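You operate a simulated robot arm through the tools that you are given. There is no shell and no other tool. Be economical: measure what you need, move in short steps, check, and stop when the job is done.

You run a simulated two-armed robot. Do the job below in one go: nothing can be reset, and whatever is moved stays where it is left.

JOB
Switch machine No. 1 off and move its belt to the fast step.
Fine: switch off before opening the guard; belt tight and guard shut again.

Only the result counts: the job must be done as asked and must still hold three seconds after the hand-in. Knocking over, shifting, dropping, spilling or breaking anything else fails it.

ROBOT AND FRAMES
Two 7-joint arms with two-finger parallel grippers on one trunk, on a base that drives. Base frame: it is fixed to the floor where the robot stands at the start and does not move with it; the origin is under the middle of the robot, x ahead of it, y to its left, z up. Lengths are in m, angles in degrees, forces in N, time in s.
The left shoulder is at the start at [0.05, 0.168, 1.032], the right one opposite. With the tool pointing down near the work surface each hand reaches from about 0.1 to 0.58 m from the robot's upright axis, wherever it stands, measured 20 degrees to its own side. Places, roughly: belt guard [0.1, -0.5, 0.7]; box start button [0.5, -0.3, 0.7]; brake lever [0.7, -0.5, 1.1]; clamp knob [0.3, -0.5, 1]; clutch lever [0, -0.7, 0.9]; counter button [0.2, -0.6, 1.3]; depth knob [0.5, -0.6, 1.2]; foot pedal [0.1, -0.6, 0.1]; main switch [0.6, -0.3, 0.7]; tension knob [-0.1, -0.7, 0.5]; tuft knob [0.5, -0.6, 1.3]; wire knob [0.3, -0.6, 1.2]. Payload 1.57 kg a hand.
Tool frame (each hand has its own): the origin (TCP) lies between the finger pads and is the grasp point; the fingertips stand 0.03 m ahead of it; z points along the fingers, y is the line along which they close. The gripper opens to 0.08 m. The fingers are 0.017 m wide and 0.012 m thick; the gripper's body (0.04 by 0.082 m) begins 0.08 m behind the TCP.
Orientation is that of the tool frame in the base frame, as a unit quaternion [x, y, z, w]. With the fingers straight down and closing along the base's y, the tool's x points along the base's -x, its y along +y and its z along -z.

CONTROLS
- The arms move only by the tool move_arm. It takes "left_series", "right_series" or both (then of equal length, played together; a hand with none holds still); each is a list of rows, each a list of 7 numbers: the turn, a rotation vector about the tool's x, y, z in units of 45 degrees (1.0 is 45 degrees), then the shift along the tool's x, y, z in units of 150 mm (1.0 is 150 mm), then the closure, from 0 (fully open) to 1 (shut). In form: [[ax, ay, az, x, y, z, gripper], ...]. A call has 1 to 10 rows; each row is the pose to reach, as a shift and turn from the pose commanded when the call began, along the tool's axes at that moment. A call with a number of a shift or a turn outside -1 to 1 is refused whole. Each row takes 0.2 s and may step no farther than 0.05 m and 8.6 degrees from the row before; otherwise, or with a gripper value out of range, the whole call is refused. A pose out of reach is approached as far as the arm can. The call stops where the force on the tool passes 60 N (or 10 N more than at its start, if that is more) or the arm is blocked; 0.2 s more then pass. The fingers move at their own pace (about 0.045 m/s each) and stop on an object; they squeeze with about 28 N. The grip force told is the motor's: it shows also when the fingers shut on nothing. Time passes only in rows, and 0.2 s behind the last, so rows that repeat a pose let the fingers close. It gives the time, the measured TCP pose, the force on the tool (base axes), the opening and the grip force at its end, in the units of the frame above (readings bear some noise), with the torque about the TCP (base axes, N m) and any sound that the robot's microphone picked up.
- Cameras (640 x 400 px; columns grow to the right, rows downward): "scene" is now at [0.0921, -0.0691, 1.2395]; the picture's right is [-0.80, -0.60, 0.00], its down [-0.36, 0.48, -0.80] and it looks along [0.48, -0.64, -0.60] (base axes); focal length 214 px, centre (320, 200). "left" rides on the left gripper at [0.072, 0.007, -0.122] in its tool frame; the picture's right is [-0.09, 1.00, 0.00], its down [-0.84, -0.08, -0.54] and it looks along [-0.54, -0.05, 0.84] (tool axes); focal length 238 px, centre (320, 200). "right" rides on the right gripper at [0.072, -0.007, -0.122] in its tool frame; the picture's right is [0.09, 1.00, 0.00], its down [-0.84, 0.08, -0.54] and it looks along [-0.54, 0.05, 0.84] (tool axes); focal length 238 px, centre (320, 200). There is no depth. A picture from a camera that has moved, and an enlarged one, comes with that camera's place and axes in the base frame and with its lens.
- grab_frame(camera): a new picture of that camera. It takes no simulated time.
- raise_lower(by): slides the trunk up (or, below 0, down) by that many m; the arms and the scene camera ride with it, the base frame stays. It gives what a move gives, with no picture.
- base_move(legs): drives the robot by 1 to 6 legs, each [ahead, left, turn to the left] in m, m and degrees, along the robot's own axes; the way and the turn of a leg run together, so that a leg with both is an arc; at most 1.5 m and 180 degrees a leg. The arms and the cameras ride along, it lands a little off, and it stops where it bumps. It gives what a move gives.
- turn_head(pan, tilt): turns the head with the scene camera to pan (to the left, within 80 degrees either way) and tilt (down, from -29 to 69), counted from straight ahead of the robot. It gives what a move gives.
- inspect(camera, box): a new picture of the part [left, top, right, bottom] of that camera's present view, enlarged. It takes no simulated time.
- hand_in(): hands the job in; it is judged then, once.

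Go step by step. Nothing tells you exact positions but the pictures and the camera data: compare them with the known pose of the tool, close in by small moves and look again before you grip or let go. The budget is 120 turns and 92 pictures, counting those below and the enlarged ones. Unless the task says otherwise, let go and move clear before handing in.

The tools are called by a JSON object that holds its "api" and its "payload". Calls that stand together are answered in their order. move_arm: Moves the arms, as the interface text tells. Its arguments: {"type":"object","properties":{"left_series":{"type":"array"},"right_series":{"type":"array"}},"required":[]} The other tools are called the same way: raise_lower (by) slides the trunk up or down; base_move (legs) drives the base; turn_head (pan, tilt) turns the head that bears the scene camera; grab_frame (camera) takes a picture; inspect (camera, box) takes an enlarged picture of a part of a camera's view; hand_in () hands the job in.

At the start:

```text
time_s: 0.0
left_eef_pos: [0.4056, -0.0594, 1.0824]
left_orientation: [0.0, 1.0, 0.0, 0.0]
left_ft_force: [-0.3, -0.3, -0.7]
left_wrist_torque: [-0.01, -0.04, 0.03]
left_width: 0.0801
left_grip_force: 0.0
right_eef_pos: [0.301, -0.3656, 0.9166]
right_orientation: [0.001, 1.0, -0.001, 0.0]
right_ft_force: [0.4, -0.1, 0.4]
right_wrist_torque: [0.0, -0.02, 0.02]
right_width: 0.0801
right_grip_force: 0.1
trunk travel left (down, up): [-0.2, 0.243]
robot x, y, heading: [0.0018, -0.0045, -0.0]
head pan, tilt: [-53.0, 37.0]
```

scene: 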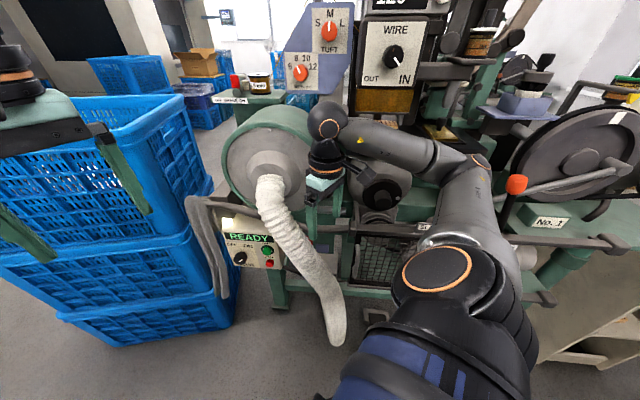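
right: 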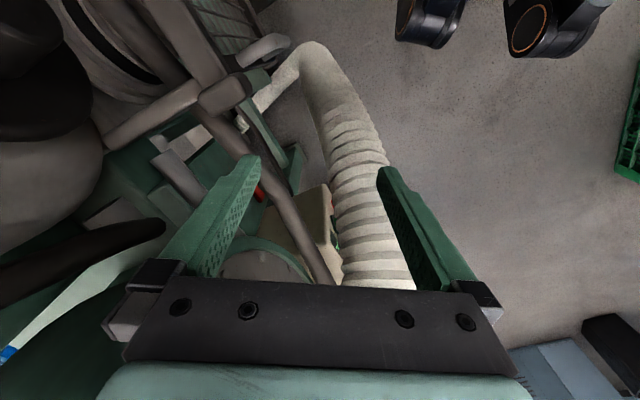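
left: 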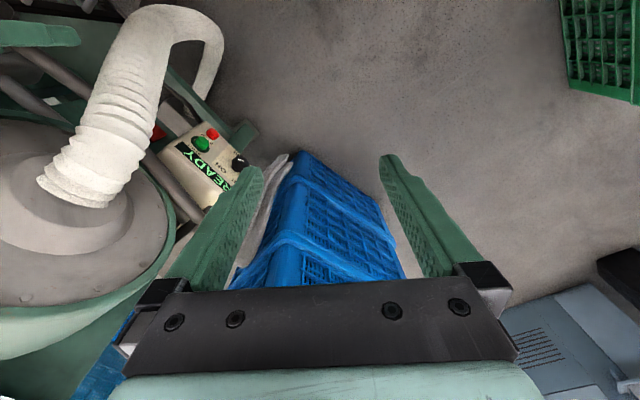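

I see the machine to the right of the robot, with the control box (READY, green/red buttons, OFF/ON knob) at about [0.55,-0.3,0.7]. First I take closer looks at the box and the belt guard region.

{"api": "inspect", "payload": {"camera": "scene", "box": [200, 200, 360, 300]}}

{"api": "turn_head", "payload": {"pan": -79, "tilt": 50}}

{"api": "grab_frame", "payload": {"camera": "scene"}}

```text
4.00 times, centred on (280, 250) of scene
camera zoom: at [0.0921, -0.0691, 1.2395], right [-0.8, -0.6, 0.0], down [-0.36, 0.48, -0.8], along [0.48, -0.64, -0.6], focal length 858 px, centre (480, 0)
```

zoom: 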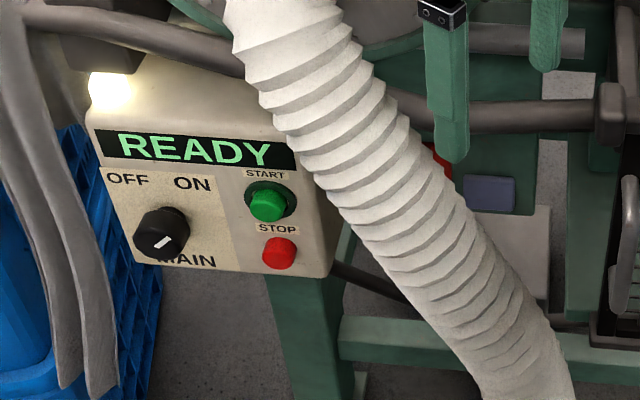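

```text
time_s: 0.9
left_eef_pos: [0.4054, -0.0587, 1.0824]
left_orientation: [0.001, 1.0, -0.001, -0.001]
left_ft_force: [-0.1, -0.1, 0.3]
left_wrist_torque: [-0.01, -0.01, 0.0]
left_width: 0.0798
left_grip_force: 0.0
right_eef_pos: [0.3003, -0.3654, 0.9166]
right_orientation: [0.0, 1.0, 0.0, 0.0]
right_ft_force: [-0.3, 0.1, 0.3]
right_wrist_torque: [-0.03, -0.04, 0.0]
right_width: 0.08
right_grip_force: 0.0
trunk travel left (down, up): [-0.2, 0.243]
robot x, y, heading: [-0.0019, -0.0023, 0.1]
head pan, tilt: [-79.0, 50.0]
```

```text
87 pictures are left
camera scene: at [0.0546, -0.0753, 1.2209], right [-0.98, -0.19, 0.0], down [-0.15, 0.75, -0.64], along [0.12, -0.63, -0.77], focal length 214 px, centre (320, 200)
```

scene: 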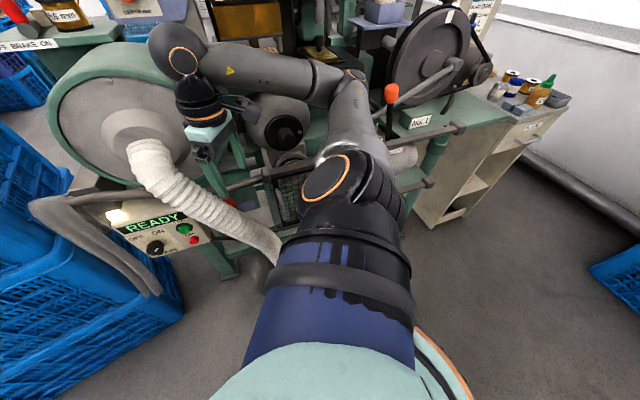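

The machine front faces +y, and the arm hides the belt guard. I look at the free floor to the left before repositioning the robot to face the machine.

{"api": "turn_head", "payload": {"pan": 60, "tilt": 35}}

{"api": "grab_frame", "payload": {"camera": "scene"}}

{"api": "turn_head", "payload": {"pan": 0, "tilt": 35}}

{"api": "grab_frame", "payload": {"camera": "scene"}}

```text
time_s: 3.1
left_eef_pos: [0.4055, -0.0584, 1.0829]
left_orientation: [0.0, 1.0, 0.0, 0.0]
left_ft_force: [0.4, -0.4, -0.2]
left_wrist_torque: [-0.01, 0.03, -0.03]
left_width: 0.08
left_grip_force: 0.0
right_eef_pos: [0.2998, -0.3663, 0.9167]
right_orientation: [-0.001, 1.0, 0.0, -0.001]
right_ft_force: [0.3, -0.3, 0.0]
right_wrist_torque: [0.0, 0.02, 0.01]
right_width: 0.0801
right_grip_force: 0.1
trunk travel left (down, up): [-0.2, 0.243]
robot x, y, heading: [-0.0021, 0.0017, -0.1]
head pan, tilt: [60.0, 35.0]
```

```text
86 pictures are left
camera scene: at [0.0839, 0.0765, 1.2426], right [0.87, -0.5, 0.0], down [-0.29, -0.5, -0.82], along [0.41, 0.71, -0.57], focal length 214 px, centre (320, 200)
```

scene: 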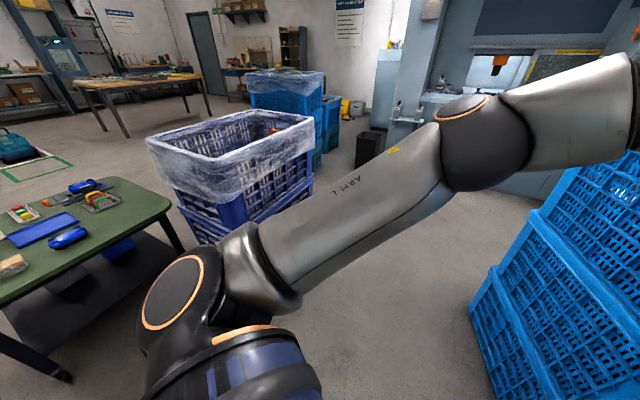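

```text
time_s: 4.4
left_eef_pos: [0.4056, -0.0584, 1.0827]
left_orientation: [0.0, 1.0, 0.0, 0.0]
left_ft_force: [0.1, -0.2, 0.9]
left_wrist_torque: [0.02, -0.03, -0.02]
left_width: 0.08
left_grip_force: 0.0
right_eef_pos: [0.3004, -0.3667, 0.9179]
right_orientation: [0.0, 1.0, 0.0, 0.0]
right_ft_force: [-0.3, -0.4, 0.1]
right_wrist_torque: [0.01, 0.02, 0.01]
right_width: 0.0801
right_grip_force: 0.1
trunk travel left (down, up): [-0.2, 0.243]
robot x, y, heading: [-0.0015, -0.0002, 0.1]
head pan, tilt: [0.0, 35.0]
```

```text
85 pictures are left
camera scene: at [0.1279, 0.0004, 1.2426], right [0.0, -1.0, 0.0], down [-0.57, 0.0, -0.82], along [0.82, 0.0, -0.57], focal length 214 px, centre (320, 200)
```

scene: 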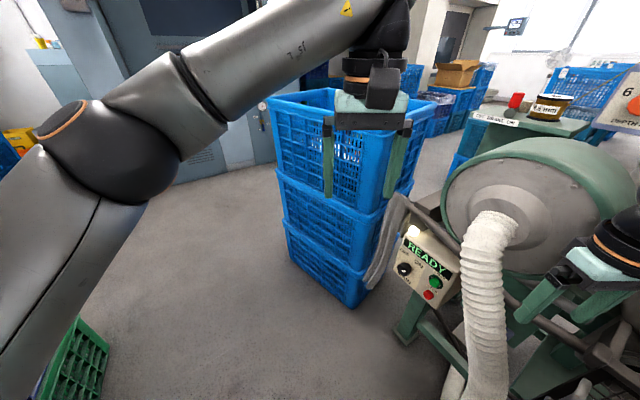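

There is free floor on the left. I drive left 0.3 m away from the machine, then turn right to face it.

{"api": "base_move", "payload": {"legs": [[0.0, 0.3, 0], [0.1, 0, 0], [0, 0, -90]]}}

{"api": "turn_head", "payload": {"pan": 0, "tilt": 30}}

{"api": "grab_frame", "payload": {"camera": "scene"}}

```text
time_s: 12.2
left_eef_pos: [0.0398, -0.1057, 1.0822]
left_orientation: [0.708, 0.706, 0.001, 0.0]
left_ft_force: [-0.5, -0.4, 1.1]
left_wrist_torque: [-0.01, 0.04, 0.01]
left_width: 0.0799
left_grip_force: 0.1
right_eef_pos: [-0.2676, 0.0011, 0.9172]
right_orientation: [0.708, 0.706, 0.0, 0.0]
right_ft_force: [-0.1, -0.1, 0.1]
right_wrist_torque: [-0.05, 0.03, 0.0]
right_width: 0.0799
right_grip_force: 0.0
trunk travel left (down, up): [-0.2, 0.243]
robot x, y, heading: [0.1007, 0.3001, -90.3]
head pan, tilt: [0.0, 35.0]
```

```text
time_s: 12.9
left_eef_pos: [0.0405, -0.1059, 1.0824]
left_orientation: [0.708, 0.706, -0.001, 0.0]
left_ft_force: [0.1, 0.4, 0.2]
left_wrist_torque: [0.01, 0.03, 0.01]
left_width: 0.0798
left_grip_force: 0.0
right_eef_pos: [-0.2683, 0.0018, 0.9163]
right_orientation: [0.709, 0.706, 0.0, 0.0]
right_ft_force: [0.0, -0.1, -0.7]
right_wrist_torque: [0.0, 0.03, -0.01]
right_width: 0.0802
right_grip_force: 0.0
trunk travel left (down, up): [-0.2, 0.243]
robot x, y, heading: [0.098, 0.3006, -90.5]
head pan, tilt: [0.0, 30.0]
```

```text
84 pictures are left
camera scene: at [0.0991, 0.1705, 1.2503], right [-1.0, 0.0, 0.0], down [0.0, 0.5, -0.87], along [0.0, -0.87, -0.5], focal length 214 px, centre (320, 200)
```

scene: 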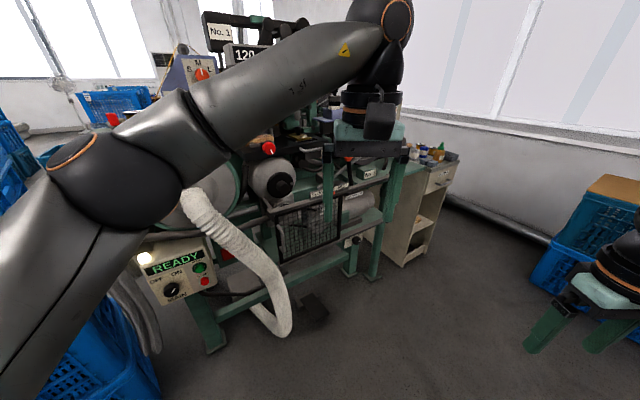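

The left arm hides the machine; I shift the left hand 0.3 m to the left (+x), towards the switch side.

{"api": "move_arm", "payload": {"left_series": [[0, 0, 0, 0, 0.33, 0, 0], [0, 0, 0, 0, 0.66, 0, 0], [0, 0, 0, 0, 1, 0, 0]]}}

{"api": "move_arm", "payload": {"left_series": [[0, 0, 0, 0, 0.33, 0, 0], [0, 0, 0, 0, 0.66, 0, 0], [0, 0, 0, 0, 1, 0, 0]]}}

{"api": "grab_frame", "payload": {"camera": "scene"}}

{"api": "grab_frame", "payload": {"camera": "left"}}

```text
refused: row 3 steps farther than a row can; nothing moved
```

```text
refused: row 3 steps farther than a row can; nothing moved
```

```text
83 pictures are left
camera scene: at [0.0991, 0.1705, 1.2503], right [-1.0, 0.0, 0.0], down [0.0, 0.5, -0.87], along [0.0, -0.87, -0.5], focal length 214 px, centre (320, 200)
```

scene: 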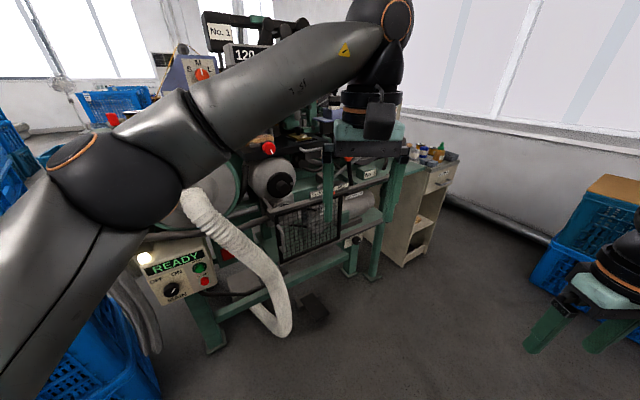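

```text
82 pictures are left
camera left: at [0.0462, -0.0344, 1.2049], right [1.0, -0.1, 0.0], down [-0.08, -0.84, 0.54], along [-0.05, -0.54, -0.84], focal length 238 px, centre (320, 200)
```

left: 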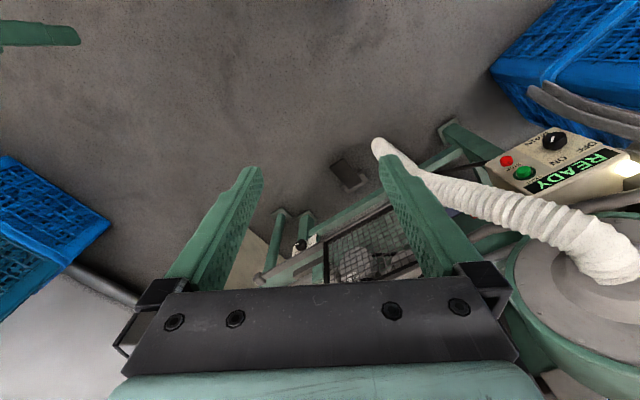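

Step size was slightly too long; I repeat with finer rows.

{"api": "move_arm", "payload": {"left_series": [[0, 0, 0, 0, 0.32, 0, 0], [0, 0, 0, 0, 0.64, 0, 0], [0, 0, 0, 0, 0.96, 0, 0]]}}

{"api": "move_arm", "payload": {"left_series": [[0, 0, 0, 0, 0.32, 0, 0], [0, 0, 0, 0, 0.64, 0, 0], [0, 0, 0, 0, 0.96, 0, 0]]}}

{"api": "grab_frame", "payload": {"camera": "scene"}}

```text
time_s: 13.7
left_eef_pos: [0.1839, -0.1065, 1.0807]
left_orientation: [0.708, 0.707, 0.001, 0.0]
left_ft_force: [0.8, 0.4, -0.1]
left_wrist_torque: [-0.03, -0.01, 0.03]
left_width: 0.08
left_grip_force: 0.0
right_eef_pos: [-0.2673, 0.0016, 0.9167]
right_orientation: [0.709, 0.705, 0.0, 0.0]
right_ft_force: [-0.4, 0.2, 0.0]
right_wrist_torque: [0.01, 0.0, -0.03]
right_width: 0.0799
right_grip_force: 0.1
trunk travel left (down, up): [-0.2, 0.243]
robot x, y, heading: [0.0996, 0.3028, -90.0]
head pan, tilt: [0.0, 30.0]
```

```text
time_s: 14.5
left_eef_pos: [0.3284, -0.1071, 1.0828]
left_orientation: [0.709, 0.705, 0.001, 0.0]
left_ft_force: [-0.1, 0.7, -0.3]
left_wrist_torque: [0.02, 0.01, -0.01]
left_width: 0.08
left_grip_force: 0.2
right_eef_pos: [-0.2674, 0.002, 0.9169]
right_orientation: [0.708, 0.706, 0.001, 0.0]
right_ft_force: [0.4, 0.5, 0.2]
right_wrist_torque: [0.02, 0.0, -0.04]
right_width: 0.0801
right_grip_force: 0.0
trunk travel left (down, up): [-0.2, 0.243]
robot x, y, heading: [0.1053, 0.2978, -90.1]
head pan, tilt: [0.0, 30.0]
```

```text
81 pictures are left
camera scene: at [0.0994, 0.1707, 1.2504], right [-1.0, 0.0, 0.0], down [0.0, 0.5, -0.87], along [0.0, -0.87, -0.5], focal length 214 px, centre (320, 200)
```

scene: 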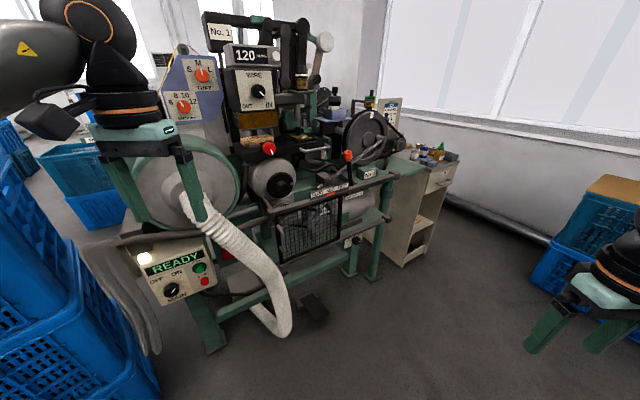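

Now the machine is open to view. I zoom on the guard, the tension knob area and the switch.

{"api": "inspect", "payload": {"camera": "scene", "box": [256, 170, 400, 260]}}

{"api": "inspect", "payload": {"camera": "scene", "box": [130, 230, 242, 300]}}

{"api": "inspect", "payload": {"camera": "scene", "box": [240, 90, 416, 200]}}

```text
4.44 times, centred on (328, 215) of scene
camera zoom: at [0.0994, 0.1707, 1.2504], right [-1.0, 0.0, 0.0], down [0.0, 0.5, -0.87], along [0.0, -0.87, -0.5], focal length 953 px, centre (284, 133)
```

zoom: 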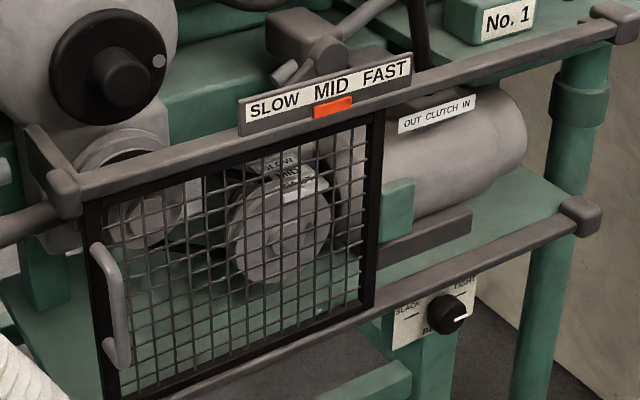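

```text
5.71 times, centred on (186, 265) of scene
camera zoom: at [0.0994, 0.1707, 1.2504], right [-1.0, 0.0, 0.0], down [0.0, 0.5, -0.87], along [0.0, -0.87, -0.5], focal length 1226 px, centre (1086, -171)
```

zoom: 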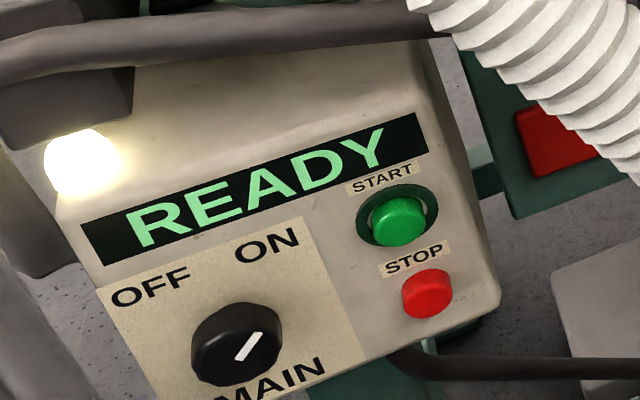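

```text
3.64 times, centred on (328, 145) of scene
camera zoom: at [0.0994, 0.1707, 1.2504], right [-1.0, 0.0, 0.0], down [0.0, 0.5, -0.87], along [0.0, -0.87, -0.5], focal length 780 px, centre (291, 400)
```

zoom: 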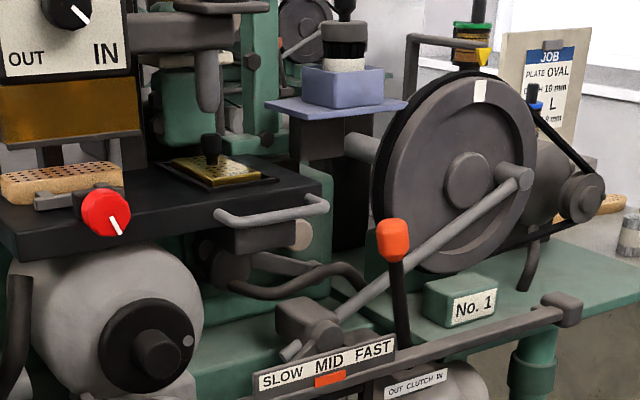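

The main switch knob triangulates to about [0.536, -0.254, 0.701] on a vertical face yawed 30° towards −x; pointer is at ON, the guard marker shows MID, belt knob TIGHT. I pitch the left hand to point forward.

{"api": "move_arm", "payload": {"left_series": [[0, -0.18, 0, 0, 0, 0.2, 0], [0, -0.36, 0, 0, 0, 0.4, 0], [0, -0.54, 0, 0, 0, 0.6, 0], [0, -0.72, 0, 0, 0, 0.8, 0], [0, -0.9, 0, 0, 0, 1.0, 0], [0, -1, 0, 0, 0, 1.0, 0]]}}

{"api": "move_arm", "payload": {"left_series": [[0, -0.18, 0, 0, 0, 0, 0], [0, -0.36, 0, 0, 0, 0, 0], [0, -0.54, 0, 0, 0, 0, 0], [0, -0.72, 0, 0, 0, 0, 0], [0, -0.9, 0, 0, 0, 0, 0], [0, -1, 0, 0, 0, 0, 0]]}}

{"api": "move_arm", "payload": {"left_series": [[-0.17, 0, 0, 0.15, 0.15, 0, 0], [-0.34, 0, 0, 0.3, 0.3, 0, 0], [-0.51, 0, 0, 0.45, 0.45, 0, 0], [-0.667, 0, 0, 0.6, 0.6, 0, 0]]}}

{"api": "grab_frame", "payload": {"camera": "left"}}

{"api": "grab_frame", "payload": {"camera": "scene"}}

```text
time_s: 15.9
left_eef_pos: [0.3277, -0.1103, 0.9327]
left_orientation: [0.655, 0.652, -0.272, 0.269]
left_ft_force: [-0.2, -0.1, 0.6]
left_wrist_torque: [-0.04, 0.02, 0.02]
left_width: 0.0798
left_grip_force: 0.1
left hand out of reach, approached as far as the arm can: row 6
right_eef_pos: [-0.2677, 0.0031, 0.9161]
right_orientation: [0.708, 0.706, 0.0, -0.001]
right_ft_force: [-0.4, -0.1, -0.6]
right_wrist_torque: [0.0, 0.03, 0.01]
right_width: 0.08
right_grip_force: 0.0
trunk travel left (down, up): [-0.2, 0.243]
robot x, y, heading: [0.0961, 0.3014, -90.0]
head pan, tilt: [0.0, 30.0]
```

```text
time_s: 17.3
left_eef_pos: [0.3669, -0.1698, 0.9919]
left_orientation: [0.561, 0.546, -0.408, 0.47]
left_ft_force: [-0.1, 0.2, 0.3]
left_wrist_torque: [0.04, 0.02, -0.06]
left_width: 0.0799
left_grip_force: 0.1
left hand out of reach, approached as far as the arm can: row 1, 2, 3, 4, 5, 6
right_eef_pos: [-0.2666, 0.0024, 0.9167]
right_orientation: [0.708, 0.706, -0.001, 0.001]
right_ft_force: [0.1, 0.6, -0.1]
right_wrist_torque: [-0.04, 0.03, 0.01]
right_width: 0.0801
right_grip_force: 0.1
trunk travel left (down, up): [-0.2, 0.243]
robot x, y, heading: [0.1014, 0.2994, -90.0]
head pan, tilt: [0.0, 30.0]
```

```text
time_s: 18.3
left_eef_pos: [0.4331, -0.1547, 0.9264]
left_orientation: [0.422, 0.635, -0.25, 0.597]
left_ft_force: [0.2, 0.5, -0.3]
left_wrist_torque: [0.0, 0.01, -0.03]
left_width: 0.08
left_grip_force: 0.1
left hand out of reach, approached as far as the arm can: row 1, 2, 3, 4
right_eef_pos: [-0.2667, 0.0005, 0.9164]
right_orientation: [0.709, 0.705, 0.0, 0.0]
right_ft_force: [0.0, -0.3, -0.2]
right_wrist_torque: [-0.03, -0.03, 0.01]
right_width: 0.0798
right_grip_force: 0.1
trunk travel left (down, up): [-0.2, 0.243]
robot x, y, heading: [0.0979, 0.2994, -90.2]
head pan, tilt: [0.0, 30.0]
```

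```text
77 pictures are left
camera left: at [0.376, -0.0355, 0.8771], right [0.82, 0.5, 0.27], down [-0.42, 0.21, 0.88], along [0.38, -0.84, 0.38], focal length 238 px, centre (320, 200)
```

left: 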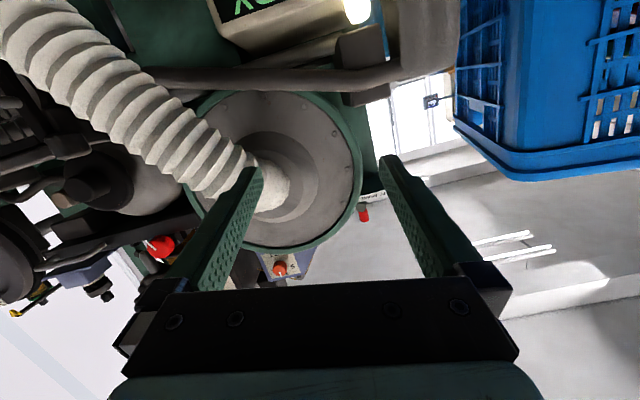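

```text
76 pictures are left
camera scene: at [0.0996, 0.1705, 1.2504], right [-1.0, 0.0, 0.0], down [0.0, 0.5, -0.87], along [0.0, -0.87, -0.5], focal length 214 px, centre (320, 200)
```

scene: 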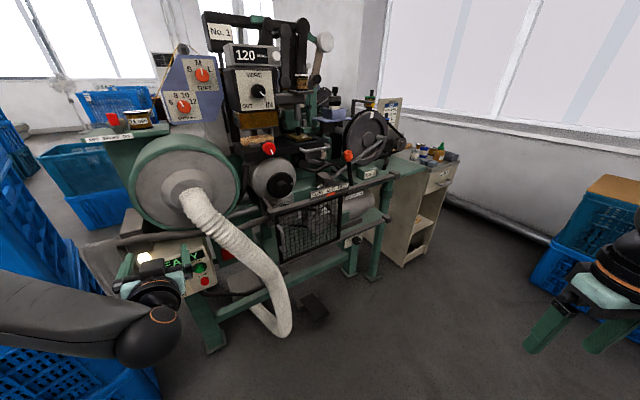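

The arm is cramped so close in. I back the base 0.2 m away and lower the trunk so a horizontal hand fits.

{"api": "base_move", "payload": {"legs": [[-0.2, 0, 0]]}}

{"api": "raise_lower", "payload": {"by": -0.18}}

{"api": "move_arm", "payload": {"left_series": [[0, 0, 0, 0, 0, 0, 0], [0, 0, 0, 0, 0, 0, 0]]}}

```text
time_s: 20.0
left_eef_pos: [0.4332, 0.0393, 0.9249]
left_orientation: [0.423, 0.635, -0.251, 0.596]
left_ft_force: [0.5, -0.8, -0.3]
left_wrist_torque: [0.0, -0.01, -0.04]
left_width: 0.08
left_grip_force: 0.1
right_eef_pos: [-0.2667, 0.1992, 0.916]
right_orientation: [0.709, 0.706, 0.001, 0.0]
right_ft_force: [0.0, -0.4, 0.4]
right_wrist_torque: [-0.01, -0.02, -0.01]
right_width: 0.08
right_grip_force: 0.1
trunk travel left (down, up): [-0.2, 0.243]
robot x, y, heading: [0.1017, 0.4955, -90.2]
head pan, tilt: [0.0, 30.0]
stopped in leg 1: the robot was blocked; the commanded pose is now the measured one
```

```text
time_s: 22.0
left_eef_pos: [0.4314, 0.0399, 0.7463]
left_orientation: [0.422, 0.635, -0.251, 0.596]
left_ft_force: [-0.3, 0.6, 0.0]
left_wrist_torque: [-0.01, 0.0, 0.01]
left_width: 0.08
left_grip_force: 0.0
right_eef_pos: [-0.2662, 0.1985, 0.7368]
right_orientation: [0.709, 0.705, 0.0, 0.0]
right_ft_force: [-0.1, 0.2, 0.7]
right_wrist_torque: [-0.03, -0.05, 0.02]
right_width: 0.0801
right_grip_force: 0.0
trunk travel left (down, up): [-0.02, 0.423]
robot x, y, heading: [0.1034, 0.498, -90.2]
head pan, tilt: [0.0, 30.0]
```

```text
time_s: 22.6
left_eef_pos: [0.4338, 0.04, 0.7449]
left_orientation: [0.422, 0.636, -0.249, 0.597]
left_ft_force: [1.0, -0.4, -0.3]
left_wrist_torque: [-0.02, -0.03, -0.02]
left_width: 0.0802
left_grip_force: 0.0
right_eef_pos: [-0.2675, 0.1969, 0.7368]
right_orientation: [0.709, 0.705, 0.0, -0.001]
right_ft_force: [-0.5, 0.4, -0.2]
right_wrist_torque: [0.01, 0.0, -0.01]
right_width: 0.0802
right_grip_force: 0.0
trunk travel left (down, up): [-0.02, 0.423]
robot x, y, heading: [0.0996, 0.4943, -90.4]
head pan, tilt: [0.0, 30.0]
```

The base bumped lightly on the table behind. I level the left hand (30° yaw, horizontal) and approach to a stand-off before the switch.

{"api": "move_arm", "payload": {"left_series": [[0.015, -0.054, -0.058, -0.01, -0.12, 0.2, 0], [0.031, -0.108, -0.116, -0.02, -0.24, 0.4, 0], [0.046, -0.162, -0.175, -0.03, -0.36, 0.6, 0], [0.062, -0.217, -0.233, -0.046, -0.49, 0.85, 0]]}}

{"api": "grab_frame", "payload": {"camera": "left"}}

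{"api": "grab_frame", "payload": {"camera": "scene"}}

```text
time_s: 23.6
left_eef_pos: [0.4066, -0.1154, 0.7336]
left_orientation: [0.351, 0.619, -0.347, 0.611]
left_ft_force: [-0.3, 1.1, 0.0]
left_wrist_torque: [0.0, 0.04, 0.02]
left_width: 0.0802
left_grip_force: 0.1
left hand out of reach, approached as far as the arm can: row 1, 2, 3, 4
right_eef_pos: [-0.2665, 0.1976, 0.7362]
right_orientation: [0.709, 0.706, -0.001, 0.0]
right_ft_force: [-0.2, 0.5, 0.1]
right_wrist_torque: [0.0, 0.0, 0.01]
right_width: 0.0801
right_grip_force: 0.0
trunk travel left (down, up): [-0.02, 0.423]
robot x, y, heading: [0.1014, 0.4962, -90.2]
head pan, tilt: [0.0, 30.0]
```

```text
75 pictures are left
camera left: at [0.3491, -0.0079, 0.662], right [0.85, 0.51, 0.09], down [-0.34, 0.42, 0.84], along [0.39, -0.75, 0.53], focal length 238 px, centre (320, 200)
```

left: 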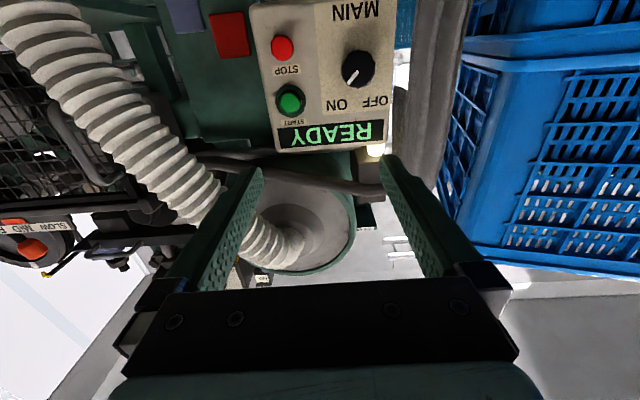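

```text
74 pictures are left
camera scene: at [0.1, 0.3665, 1.0704], right [-1.0, 0.01, 0.0], down [0.0, 0.5, -0.87], along [0.0, -0.87, -0.5], focal length 214 px, centre (320, 200)
```

scene: 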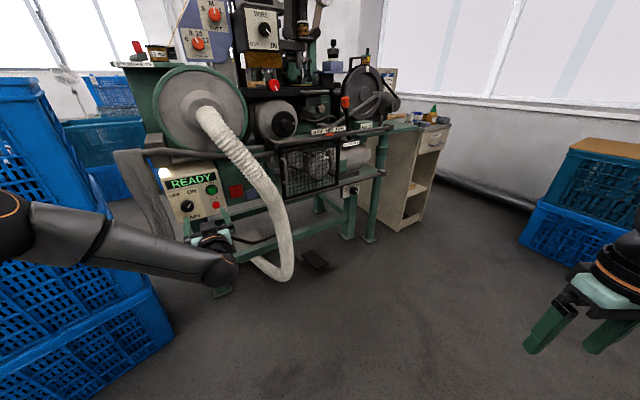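

The hand orientation is right, but the wrist is at its limit because the tool points outwards relative to the body. I'll turn the robot left about 45° so the switch is more straight-on; first I yaw the hand inward and retract it.

{"api": "move_arm", "payload": {"left_series": [[0.17, 0, 0, 0, -0.1, -0.17, 0], [0.34, 0, 0, 0, -0.2, -0.34, 0], [0.51, 0, 0, 0, -0.3, -0.51, 0], [0.68, 0, 0, 0, -0.4, -0.68, 0], [0.85, 0, 0, 0, -0.5, -0.85, 0], [1, 0, 0, 0, -0.6, -1, 0]]}}

{"api": "grab_frame", "payload": {"camera": "scene"}}

```text
time_s: 25.0
left_eef_pos: [0.1347, 0.0147, 0.7949]
left_orientation: [0.557, 0.442, -0.551, 0.438]
left_ft_force: [-0.2, -0.4, -0.4]
left_wrist_torque: [0.0, 0.01, -0.01]
left_width: 0.0802
left_grip_force: 0.0
left hand out of reach, approached as far as the arm can: row 1, 2, 3, 4, 5, 6
right_eef_pos: [-0.2662, 0.1977, 0.7364]
right_orientation: [0.709, 0.705, 0.0, 0.001]
right_ft_force: [-0.2, -0.4, -0.1]
right_wrist_torque: [-0.03, -0.01, 0.0]
right_width: 0.0799
right_grip_force: 0.0
trunk travel left (down, up): [-0.02, 0.423]
robot x, y, heading: [0.1015, 0.4994, -90.3]
head pan, tilt: [0.0, 30.0]
```

```text
73 pictures are left
camera scene: at [0.1, 0.3664, 1.0703], right [-1.0, 0.01, 0.0], down [0.0, 0.5, -0.87], along [0.0, -0.87, -0.5], focal length 214 px, centre (320, 200)
```

scene: 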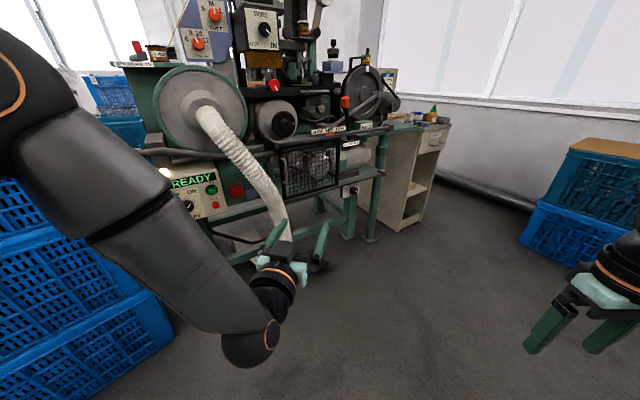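

The arm was folded too tightly (wrist too near the shoulder), so reaching further out should be fine. I go forward and left again towards the switch stand-off.

{"api": "move_arm", "payload": {"left_series": [[-0.1, 0, 0, 0.05, 0.18, 0.2, 0], [-0.2, 0, 0, 0.1, 0.36, 0.4, 0], [-0.3, 0, 0, 0.15, 0.54, 0.6, 0], [-0.4, 0, 0, 0.2, 0.72, 0.8, 0], [-0.5, 0, 0, 0.25, 0.9, 0.95, 0]]}}

```text
time_s: 26.2
left_eef_pos: [0.2276, -0.1606, 0.756]
left_orientation: [0.466, 0.533, -0.464, 0.532]
left_ft_force: [-1.3, -0.1, 0.5]
left_wrist_torque: [0.03, 0.03, 0.02]
left_width: 0.0803
left_grip_force: 0.0
left hand out of reach, approached as far as the arm can: row 1, 2, 3, 4, 5
right_eef_pos: [-0.2663, 0.1977, 0.7364]
right_orientation: [0.709, 0.705, 0.0, 0.0]
right_ft_force: [-0.6, 0.8, -0.4]
right_wrist_torque: [0.0, 0.01, 0.03]
right_width: 0.0801
right_grip_force: 0.1
trunk travel left (down, up): [-0.02, 0.423]
robot x, y, heading: [0.1013, 0.4991, -90.4]
head pan, tilt: [0.0, 30.0]
```

Now the commands are being tracked. I continue towards the stand-off.

{"api": "move_arm", "payload": {"left_series": [[-0.12, 0, 0, 0.05, 0.24, 0.08, 0], [-0.25, 0, 0, 0.1, 0.48, 0.16, 0], [-0.37, 0, 0, 0.15, 0.72, 0.24, 0], [-0.495, 0, 0, 0.2, 0.96, 0.3, 0]]}}

```text
time_s: 27.2
left_eef_pos: [0.3746, -0.1858, 0.7291]
left_orientation: [0.354, 0.611, -0.355, 0.613]
left_ft_force: [-0.6, -0.1, -0.3]
left_wrist_torque: [-0.01, 0.03, -0.03]
left_width: 0.0802
left_grip_force: 0.1
right_eef_pos: [-0.2664, 0.198, 0.7366]
right_orientation: [0.709, 0.706, 0.0, 0.001]
right_ft_force: [0.6, 0.5, 0.3]
right_wrist_torque: [-0.01, -0.06, -0.01]
right_width: 0.08
right_grip_force: 0.0
trunk travel left (down, up): [-0.02, 0.423]
robot x, y, heading: [0.0999, 0.4991, -90.4]
head pan, tilt: [0.0, 30.0]
```

In reach. Now to the stand-off in front of the knob, then look.

{"api": "move_arm", "payload": {"left_series": [[0, 0, 0, 0.06, 0.23, 0.13, 0], [0, 0, 0, 0.12, 0.46, 0.26, 0], [0, 0, 0, 0.187, 0.7, 0.396, 0]]}}

{"api": "grab_frame", "payload": {"camera": "left"}}

{"api": "grab_frame", "payload": {"camera": "scene"}}

```text
time_s: 28.0
left_eef_pos: [0.4634, -0.2134, 0.7195]
left_orientation: [0.35, 0.625, -0.341, 0.609]
left_ft_force: [-0.4, 0.8, -0.1]
left_wrist_torque: [0.02, 0.01, -0.01]
left_width: 0.0799
left_grip_force: 0.0
left hand out of reach, approached as far as the arm can: row 2, 3
right_eef_pos: [-0.266, 0.1977, 0.7365]
right_orientation: [0.709, 0.705, 0.0, 0.0]
right_ft_force: [-0.5, 0.4, 0.2]
right_wrist_torque: [0.02, -0.01, -0.02]
right_width: 0.0801
right_grip_force: 0.1
trunk travel left (down, up): [-0.02, 0.423]
robot x, y, heading: [0.1004, 0.4976, -90.2]
head pan, tilt: [0.0, 30.0]
```

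```text
72 pictures are left
camera left: at [0.4037, -0.1063, 0.6495], right [0.85, 0.52, 0.09], down [-0.34, 0.4, 0.85], along [0.4, -0.75, 0.52], focal length 238 px, centre (320, 200)
```

left: 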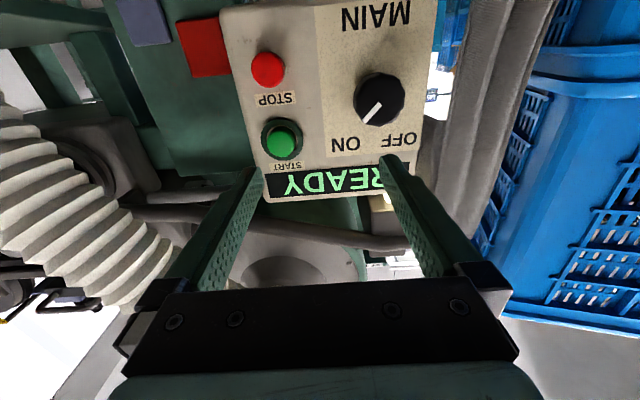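

```text
71 pictures are left
camera scene: at [0.0999, 0.3665, 1.0704], right [-1.0, 0.01, 0.0], down [0.0, 0.5, -0.87], along [0.0, -0.87, -0.5], focal length 214 px, centre (320, 200)
```

scene: 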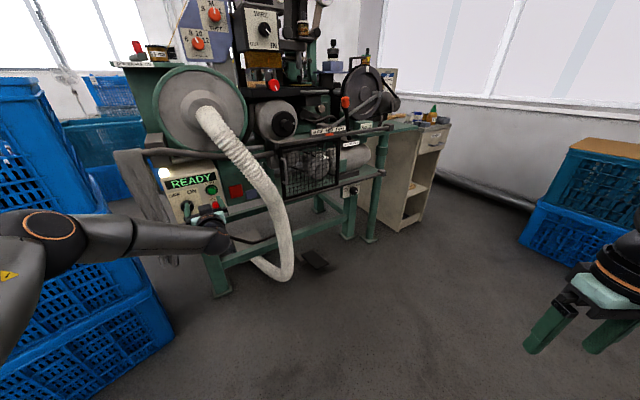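

The wrist limit bites when the hand goes further left. I retract the hand to a comfortable front pose, then turn the base 45° left and strafe in so the switch lies straight ahead.

{"api": "move_arm", "payload": {"left_series": [[0.12, 0, 0, 0, -0.22, -0.1, 0], [0.25, 0, 0, 0, -0.44, -0.25, 0], [0.37, 0, 0, 0, -0.66, -0.4, 0], [0.5, 0, 0, 0, -0.9, -0.5, 0]]}}

{"api": "move_arm", "payload": {"left_series": [[0.12, 0, 0, 0, -0.22, 0, 0], [0.25, 0, 0, 0, -0.44, 0, 0], [0.37, 0, 0, 0, -0.66, 0, 0], [0.5, 0, 0, 0, -0.9, 0, 0]]}}

{"api": "grab_frame", "payload": {"camera": "scene"}}

```text
time_s: 29.0
left_eef_pos: [0.2585, -0.2309, 0.7506]
left_orientation: [0.464, 0.547, -0.45, 0.531]
left_ft_force: [0.6, -0.1, -0.4]
left_wrist_torque: [0.0, 0.0, -0.02]
left_width: 0.08
left_grip_force: 0.2
left hand out of reach, approached as far as the arm can: row 1, 2, 3, 4
right_eef_pos: [-0.2666, 0.1977, 0.7372]
right_orientation: [0.709, 0.705, 0.0, -0.001]
right_ft_force: [0.3, -0.3, 0.4]
right_wrist_torque: [0.02, 0.0, -0.03]
right_width: 0.0799
right_grip_force: 0.0
trunk travel left (down, up): [-0.02, 0.423]
robot x, y, heading: [0.101, 0.4969, -90.4]
head pan, tilt: [0.0, 30.0]
```

```text
time_s: 30.0
left_eef_pos: [0.1312, -0.2437, 0.7694]
left_orientation: [0.537, 0.491, -0.509, 0.459]
left_ft_force: [0.2, 0.5, 0.2]
left_wrist_torque: [0.0, -0.02, 0.02]
left_width: 0.0801
left_grip_force: 0.1
left hand out of reach, approached as far as the arm can: row 1, 2, 3, 4
right_eef_pos: [-0.2682, 0.199, 0.7356]
right_orientation: [0.709, 0.705, 0.0, 0.0]
right_ft_force: [0.1, 0.3, 0.7]
right_wrist_torque: [0.03, -0.03, 0.01]
right_width: 0.08
right_grip_force: 0.0
trunk travel left (down, up): [-0.02, 0.423]
robot x, y, heading: [0.1019, 0.4961, -90.2]
head pan, tilt: [0.0, 30.0]
```

```text
70 pictures are left
camera scene: at [0.0999, 0.3664, 1.0704], right [-1.0, 0.01, 0.0], down [0.0, 0.5, -0.87], along [0.0, -0.87, -0.5], focal length 214 px, centre (320, 200)
```

scene: 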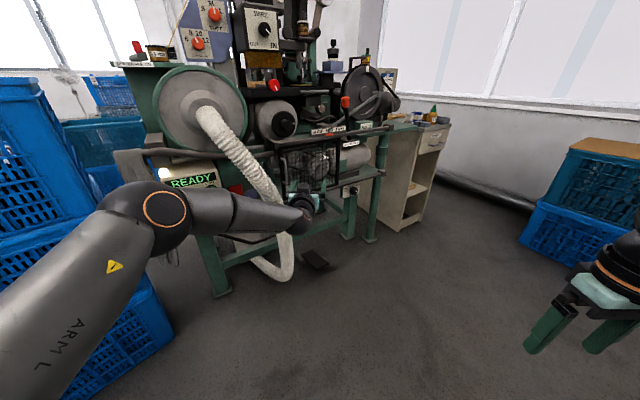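

The elbow remains folded sideways. I'll move the base to a farther stance: strafe right, turn 45° left, come ahead a bit, so the arm stretches straight to the switch.

{"api": "base_move", "payload": {"legs": [[0.0, -0.3, 0], [0, 0, 45]]}}

{"api": "grab_frame", "payload": {"camera": "scene"}}

```text
time_s: 35.3
left_eef_pos: [0.3465, -0.0045, 0.7685]
left_orientation: [0.307, 0.66, -0.294, 0.62]
left_ft_force: [-1.0, -0.6, -0.1]
left_wrist_torque: [-0.05, -0.03, 0.02]
left_width: 0.08
left_grip_force: 0.1
right_eef_pos: [-0.2482, 0.0277, 0.7371]
right_orientation: [0.385, 0.923, 0.0, 0.0]
right_ft_force: [0.3, 0.1, -0.8]
right_wrist_torque: [0.02, -0.01, 0.0]
right_width: 0.0801
right_grip_force: 0.0
trunk travel left (down, up): [-0.02, 0.423]
robot x, y, heading: [-0.1985, 0.4981, -45.3]
head pan, tilt: [0.0, 30.0]
```

```text
69 pictures are left
camera scene: at [-0.1072, 0.4058, 1.0704], right [-0.71, -0.7, 0.0], down [-0.35, 0.36, -0.87], along [0.61, -0.62, -0.5], focal length 214 px, centre (320, 200)
```

scene: 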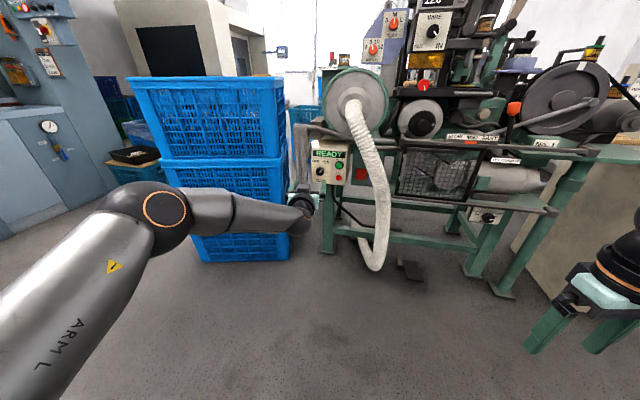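

Good stance; I come a little ahead and right, then extend the left arm toward the switch.

{"api": "base_move", "payload": {"legs": [[0.1, -0.1, 0]]}}

{"api": "move_arm", "payload": {"left_series": [[0, 0, 0, 0.1, 0.3, 0, 0], [0, 0, 0, 0.2, 0.6, 0, 0], [0, 0, 0, 0.3, 0.8, 0, 0]]}}

{"api": "grab_frame", "payload": {"camera": "left"}}

```text
time_s: 36.8
left_eef_pos: [0.3459, -0.1446, 0.7696]
left_orientation: [0.307, 0.659, -0.294, 0.62]
left_ft_force: [-0.4, 0.2, 0.6]
left_wrist_torque: [-0.01, -0.01, 0.04]
left_width: 0.0798
left_grip_force: 0.1
right_eef_pos: [-0.2488, -0.1123, 0.7367]
right_orientation: [0.384, 0.923, 0.0, 0.0]
right_ft_force: [-1.1, -1.0, 0.2]
right_wrist_torque: [0.01, -0.01, -0.01]
right_width: 0.0798
right_grip_force: 0.0
trunk travel left (down, up): [-0.02, 0.423]
robot x, y, heading: [-0.2013, 0.3559, -45.2]
head pan, tilt: [0.0, 30.0]
```

```text
time_s: 37.6
left_eef_pos: [0.3552, -0.1379, 0.7694]
left_orientation: [0.305, 0.664, -0.289, 0.619]
left_ft_force: [-0.3, -0.7, 0.5]
left_wrist_torque: [0.05, 0.0, -0.03]
left_width: 0.08
left_grip_force: 0.1
left hand out of reach, approached as far as the arm can: row 1, 2, 3
right_eef_pos: [-0.2494, -0.1139, 0.7371]
right_orientation: [0.385, 0.923, 0.0, 0.0]
right_ft_force: [0.1, 0.4, -0.4]
right_wrist_torque: [0.0, 0.01, -0.01]
right_width: 0.0799
right_grip_force: 0.0
trunk travel left (down, up): [-0.02, 0.423]
robot x, y, heading: [-0.1963, 0.3566, -45.6]
head pan, tilt: [0.0, 30.0]
```

```text
68 pictures are left
camera left: at [0.2787, -0.0384, 0.7065], right [0.76, 0.64, 0.09], down [-0.37, 0.32, 0.87], along [0.53, -0.7, 0.48], focal length 238 px, centre (320, 200)
```

left: 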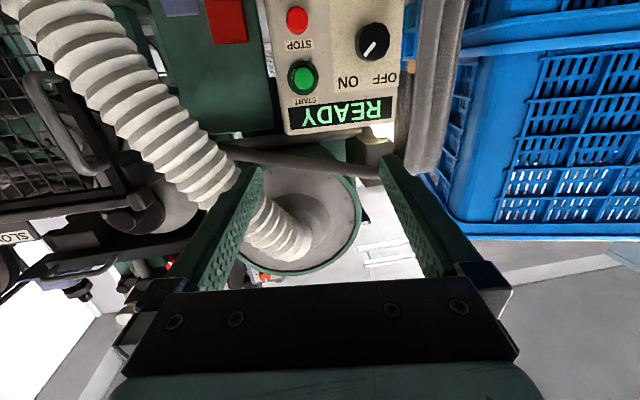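

The wrist bend is near its limit with the arm folded; stretching the arm forward first should free the motion to the left. I extend forward and down.

{"api": "move_arm", "payload": {"left_series": [[0, 0, 0, 0.12, 0, 0.2, 0], [0, 0, 0, 0.24, 0, 0.4, 0], [0, 0, 0, 0.36, 0, 0.6, 0], [0, 0, 0, 0.45, 0, 0.7, 0]]}}

{"api": "move_arm", "payload": {"left_series": [[0, 0, 0, 0, 0.2, 0, 0], [0, 0, 0, 0, 0.4, 0, 0], [0, 0, 0, 0, 0.55, 0, 0]]}}

{"api": "grab_frame", "payload": {"camera": "left"}}

{"api": "grab_frame", "payload": {"camera": "scene"}}

```text
time_s: 38.6
left_eef_pos: [0.3984, -0.1788, 0.7201]
left_orientation: [0.307, 0.659, -0.294, 0.621]
left_ft_force: [-0.3, -0.2, 0.1]
left_wrist_torque: [-0.02, 0.02, -0.01]
left_width: 0.0798
left_grip_force: 0.1
left hand out of reach, approached as far as the arm can: row 1, 3, 4
right_eef_pos: [-0.2486, -0.1135, 0.7367]
right_orientation: [0.384, 0.923, 0.0, 0.0]
right_ft_force: [-0.5, 0.5, -0.6]
right_wrist_torque: [0.01, -0.02, -0.01]
right_width: 0.0799
right_grip_force: 0.1
trunk travel left (down, up): [-0.02, 0.423]
robot x, y, heading: [-0.1991, 0.3578, -45.2]
head pan, tilt: [0.0, 30.0]
```

```text
time_s: 39.4
left_eef_pos: [0.4566, -0.1464, 0.7349]
left_orientation: [0.304, 0.669, -0.284, 0.615]
left_ft_force: [0.1, 0.2, 0.0]
left_wrist_torque: [0.01, 0.03, 0.04]
left_width: 0.0801
left_grip_force: 0.1
left hand out of reach, approached as far as the arm can: row 1, 2, 3
right_eef_pos: [-0.2484, -0.114, 0.7379]
right_orientation: [0.385, 0.923, 0.0, 0.0]
right_ft_force: [0.5, -0.1, -0.2]
right_wrist_torque: [0.0, 0.0, 0.03]
right_width: 0.0798
right_grip_force: 0.1
trunk travel left (down, up): [-0.02, 0.423]
robot x, y, heading: [-0.2012, 0.3587, -45.0]
head pan, tilt: [0.0, 30.0]
```

```text
67 pictures are left
camera left: at [0.378, -0.0469, 0.6736], right [0.76, 0.65, 0.09], down [-0.36, 0.31, 0.88], along [0.54, -0.7, 0.47], focal length 238 px, centre (320, 200)
```

left: 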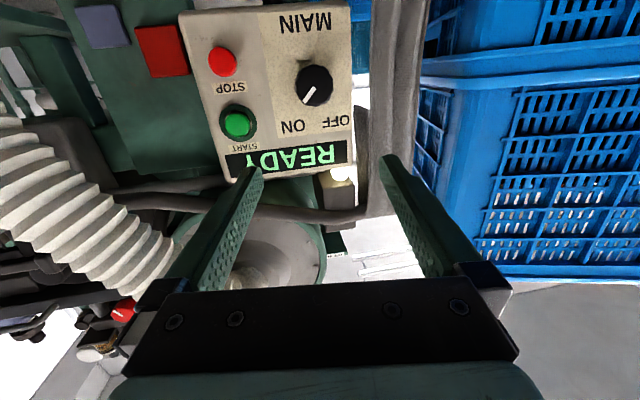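

```text
66 pictures are left
camera scene: at [-0.1083, 0.2655, 1.0704], right [-0.71, -0.7, 0.0], down [-0.35, 0.36, -0.87], along [0.61, -0.62, -0.5], focal length 214 px, centre (320, 200)
```

scene: 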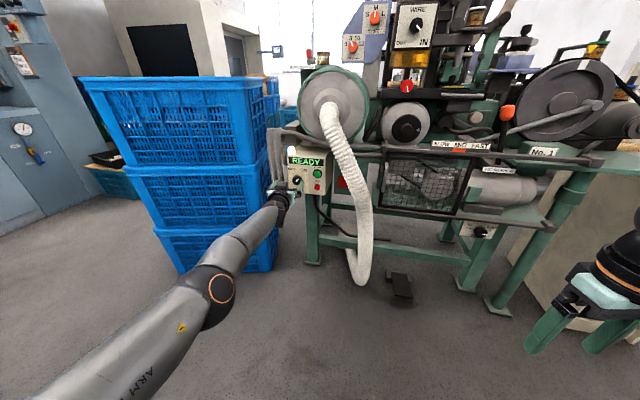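

The arm is now stretched nicely. I yaw to the −60° direction and move to the stand-off.

{"api": "move_arm", "payload": {"left_series": [[0.12, -0.05, 0, 0.12, 0.02, 0.18, 0], [0.245, -0.1, 0, 0.23, 0.03, 0.37, 0]]}}

{"api": "grab_frame", "payload": {"camera": "left"}}

```text
time_s: 40.0
left_eef_pos: [0.4416, -0.1609, 0.7482]
left_orientation: [0.324, 0.664, -0.3, 0.603]
left_ft_force: [0.5, 0.0, -0.3]
left_wrist_torque: [0.0, 0.01, 0.0]
left_width: 0.0801
left_grip_force: 0.1
left hand out of reach, approached as far as the arm can: row 1, 2
right_eef_pos: [-0.2492, -0.113, 0.7365]
right_orientation: [0.385, 0.923, 0.0, 0.0]
right_ft_force: [0.2, 0.2, 0.0]
right_wrist_torque: [0.02, 0.02, 0.0]
right_width: 0.0801
right_grip_force: 0.1
trunk travel left (down, up): [-0.02, 0.423]
robot x, y, heading: [-0.1971, 0.3585, -45.4]
head pan, tilt: [0.0, 30.0]
```

```text
65 pictures are left
camera left: at [0.3689, -0.0563, 0.6888], right [0.8, 0.6, 0.08], down [-0.34, 0.33, 0.88], along [0.5, -0.73, 0.46], focal length 238 px, centre (320, 200)
```

left: 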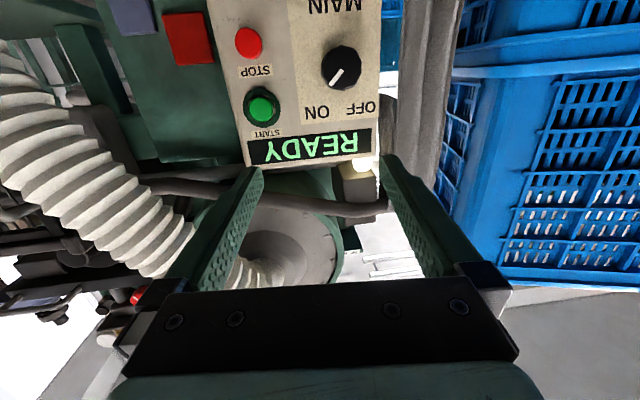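

The arm is now at full stretch (0.78 m). I retract the hand a little along its axis, then drive ahead so the knob comes into comfortable reach.

{"api": "move_arm", "payload": {"left_series": [[0, 0, 0, 0.05, 0, -0.2, 0], [0, 0, 0, 0.1, 0, -0.4, 0], [0, 0, 0, 0.15, 0, -0.6, 0]]}}

{"api": "base_move", "payload": {"legs": [[0.14, 0, 0]]}}

{"api": "grab_frame", "payload": {"camera": "left"}}

{"api": "grab_frame", "payload": {"camera": "scene"}}

```text
time_s: 40.8
left_eef_pos: [0.4418, -0.1596, 0.7485]
left_orientation: [0.323, 0.664, -0.3, 0.604]
left_ft_force: [-1.3, -0.5, -0.1]
left_wrist_torque: [-0.03, -0.01, -0.02]
left_width: 0.0799
left_grip_force: 0.0
left hand out of reach, approached as far as the arm can: row 1, 2, 3
right_eef_pos: [-0.248, -0.1127, 0.7354]
right_orientation: [0.385, 0.923, -0.001, 0.0]
right_ft_force: [0.4, -0.2, 0.1]
right_wrist_torque: [0.0, 0.03, 0.06]
right_width: 0.0799
right_grip_force: 0.1
trunk travel left (down, up): [-0.02, 0.423]
robot x, y, heading: [-0.2003, 0.3576, -45.3]
head pan, tilt: [0.0, 30.0]
```

```text
time_s: 42.2
left_eef_pos: [0.5318, -0.2536, 0.7484]
left_orientation: [0.327, 0.664, -0.302, 0.601]
left_ft_force: [-14.8, 24.0, 5.1]
left_wrist_torque: [-0.4, 0.05, -1.29]
left_width: 0.0781
left_grip_force: 0.1
right_eef_pos: [-0.1553, -0.2051, 0.7375]
right_orientation: [0.384, 0.923, 0.0, 0.0]
right_ft_force: [-0.7, 0.2, -0.4]
right_wrist_torque: [0.02, 0.01, 0.02]
right_width: 0.0802
right_grip_force: 0.0
trunk travel left (down, up): [-0.02, 0.423]
robot x, y, heading: [-0.1067, 0.2648, -45.1]
head pan, tilt: [0.0, 30.0]
stopped in leg 1: the force on the tool passed its limit at 280 N (the readings are from after the stop); the commanded pose is now the measured one
```

```text
64 pictures are left
camera left: at [0.4589, -0.1486, 0.6883], right [0.8, 0.59, 0.08], down [-0.33, 0.32, 0.89], along [0.5, -0.74, 0.46], focal length 238 px, centre (320, 200)
```

left: 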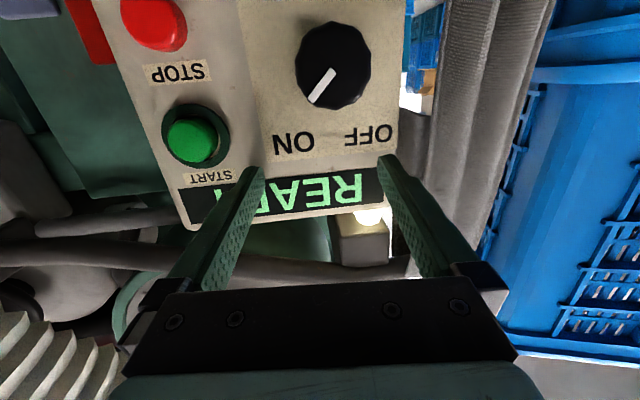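

```text
63 pictures are left
camera scene: at [-0.0166, 0.174, 1.0707], right [-0.71, -0.7, 0.0], down [-0.35, 0.35, -0.87], along [0.61, -0.62, -0.5], focal length 214 px, centre (320, 200)
```

scene: 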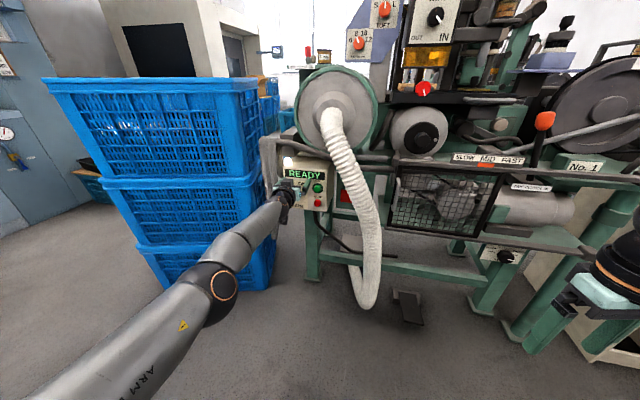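

The hand had not retracted and the fingertips touched the box face. I back the base off at once, one step at a time from now on.

{"api": "base_move", "payload": {"legs": [[-0.06, 0, 0]]}}

{"api": "move_arm", "payload": {"left_series": [[0, 0, 0, 0, 0, -0.05, 0], [0, 0, 0, 0, 0, -0.1, 0]]}}

{"api": "inspect", "payload": {"camera": "scene", "box": [240, 130, 400, 230]}}

```text
time_s: 43.1
left_eef_pos: [0.4896, -0.215, 0.7454]
left_orientation: [0.329, 0.665, -0.302, 0.599]
left_ft_force: [-0.8, -0.2, 1.1]
left_wrist_torque: [-0.02, 0.01, -0.01]
left_width: 0.0801
left_grip_force: 0.1
right_eef_pos: [-0.1958, -0.1644, 0.7361]
right_orientation: [0.385, 0.923, 0.001, -0.001]
right_ft_force: [-0.2, 0.7, 0.0]
right_wrist_torque: [0.0, -0.01, 0.0]
right_width: 0.0799
right_grip_force: 0.0
trunk travel left (down, up): [-0.02, 0.423]
robot x, y, heading: [-0.1496, 0.3069, -45.4]
head pan, tilt: [0.0, 30.0]
```

```text
time_s: 43.7
left_eef_pos: [0.4899, -0.2143, 0.7444]
left_orientation: [0.328, 0.665, -0.301, 0.599]
left_ft_force: [-0.6, 0.6, -0.5]
left_wrist_torque: [0.01, 0.0, 0.0]
left_width: 0.08
left_grip_force: 0.0
left hand out of reach, approached as far as the arm can: row 1, 2
right_eef_pos: [-0.196, -0.1635, 0.7366]
right_orientation: [0.385, 0.923, 0.001, -0.001]
right_ft_force: [0.0, -0.8, 0.6]
right_wrist_torque: [0.0, -0.03, -0.01]
right_width: 0.0799
right_grip_force: 0.0
trunk travel left (down, up): [-0.02, 0.423]
robot x, y, heading: [-0.1498, 0.3022, -45.4]
head pan, tilt: [0.0, 30.0]
```

```text
4.00 times, centred on (320, 180) of scene
camera zoom: at [-0.0569, 0.2139, 1.0704], right [-0.71, -0.7, 0.0], down [-0.35, 0.36, -0.87], along [0.61, -0.62, -0.5], focal length 858 px, centre (320, 280)
```

zoom: 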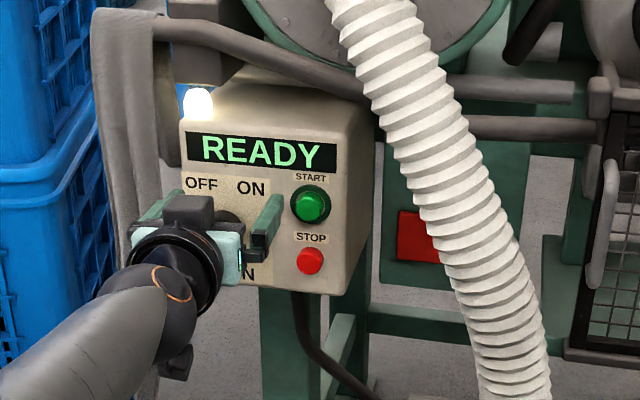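

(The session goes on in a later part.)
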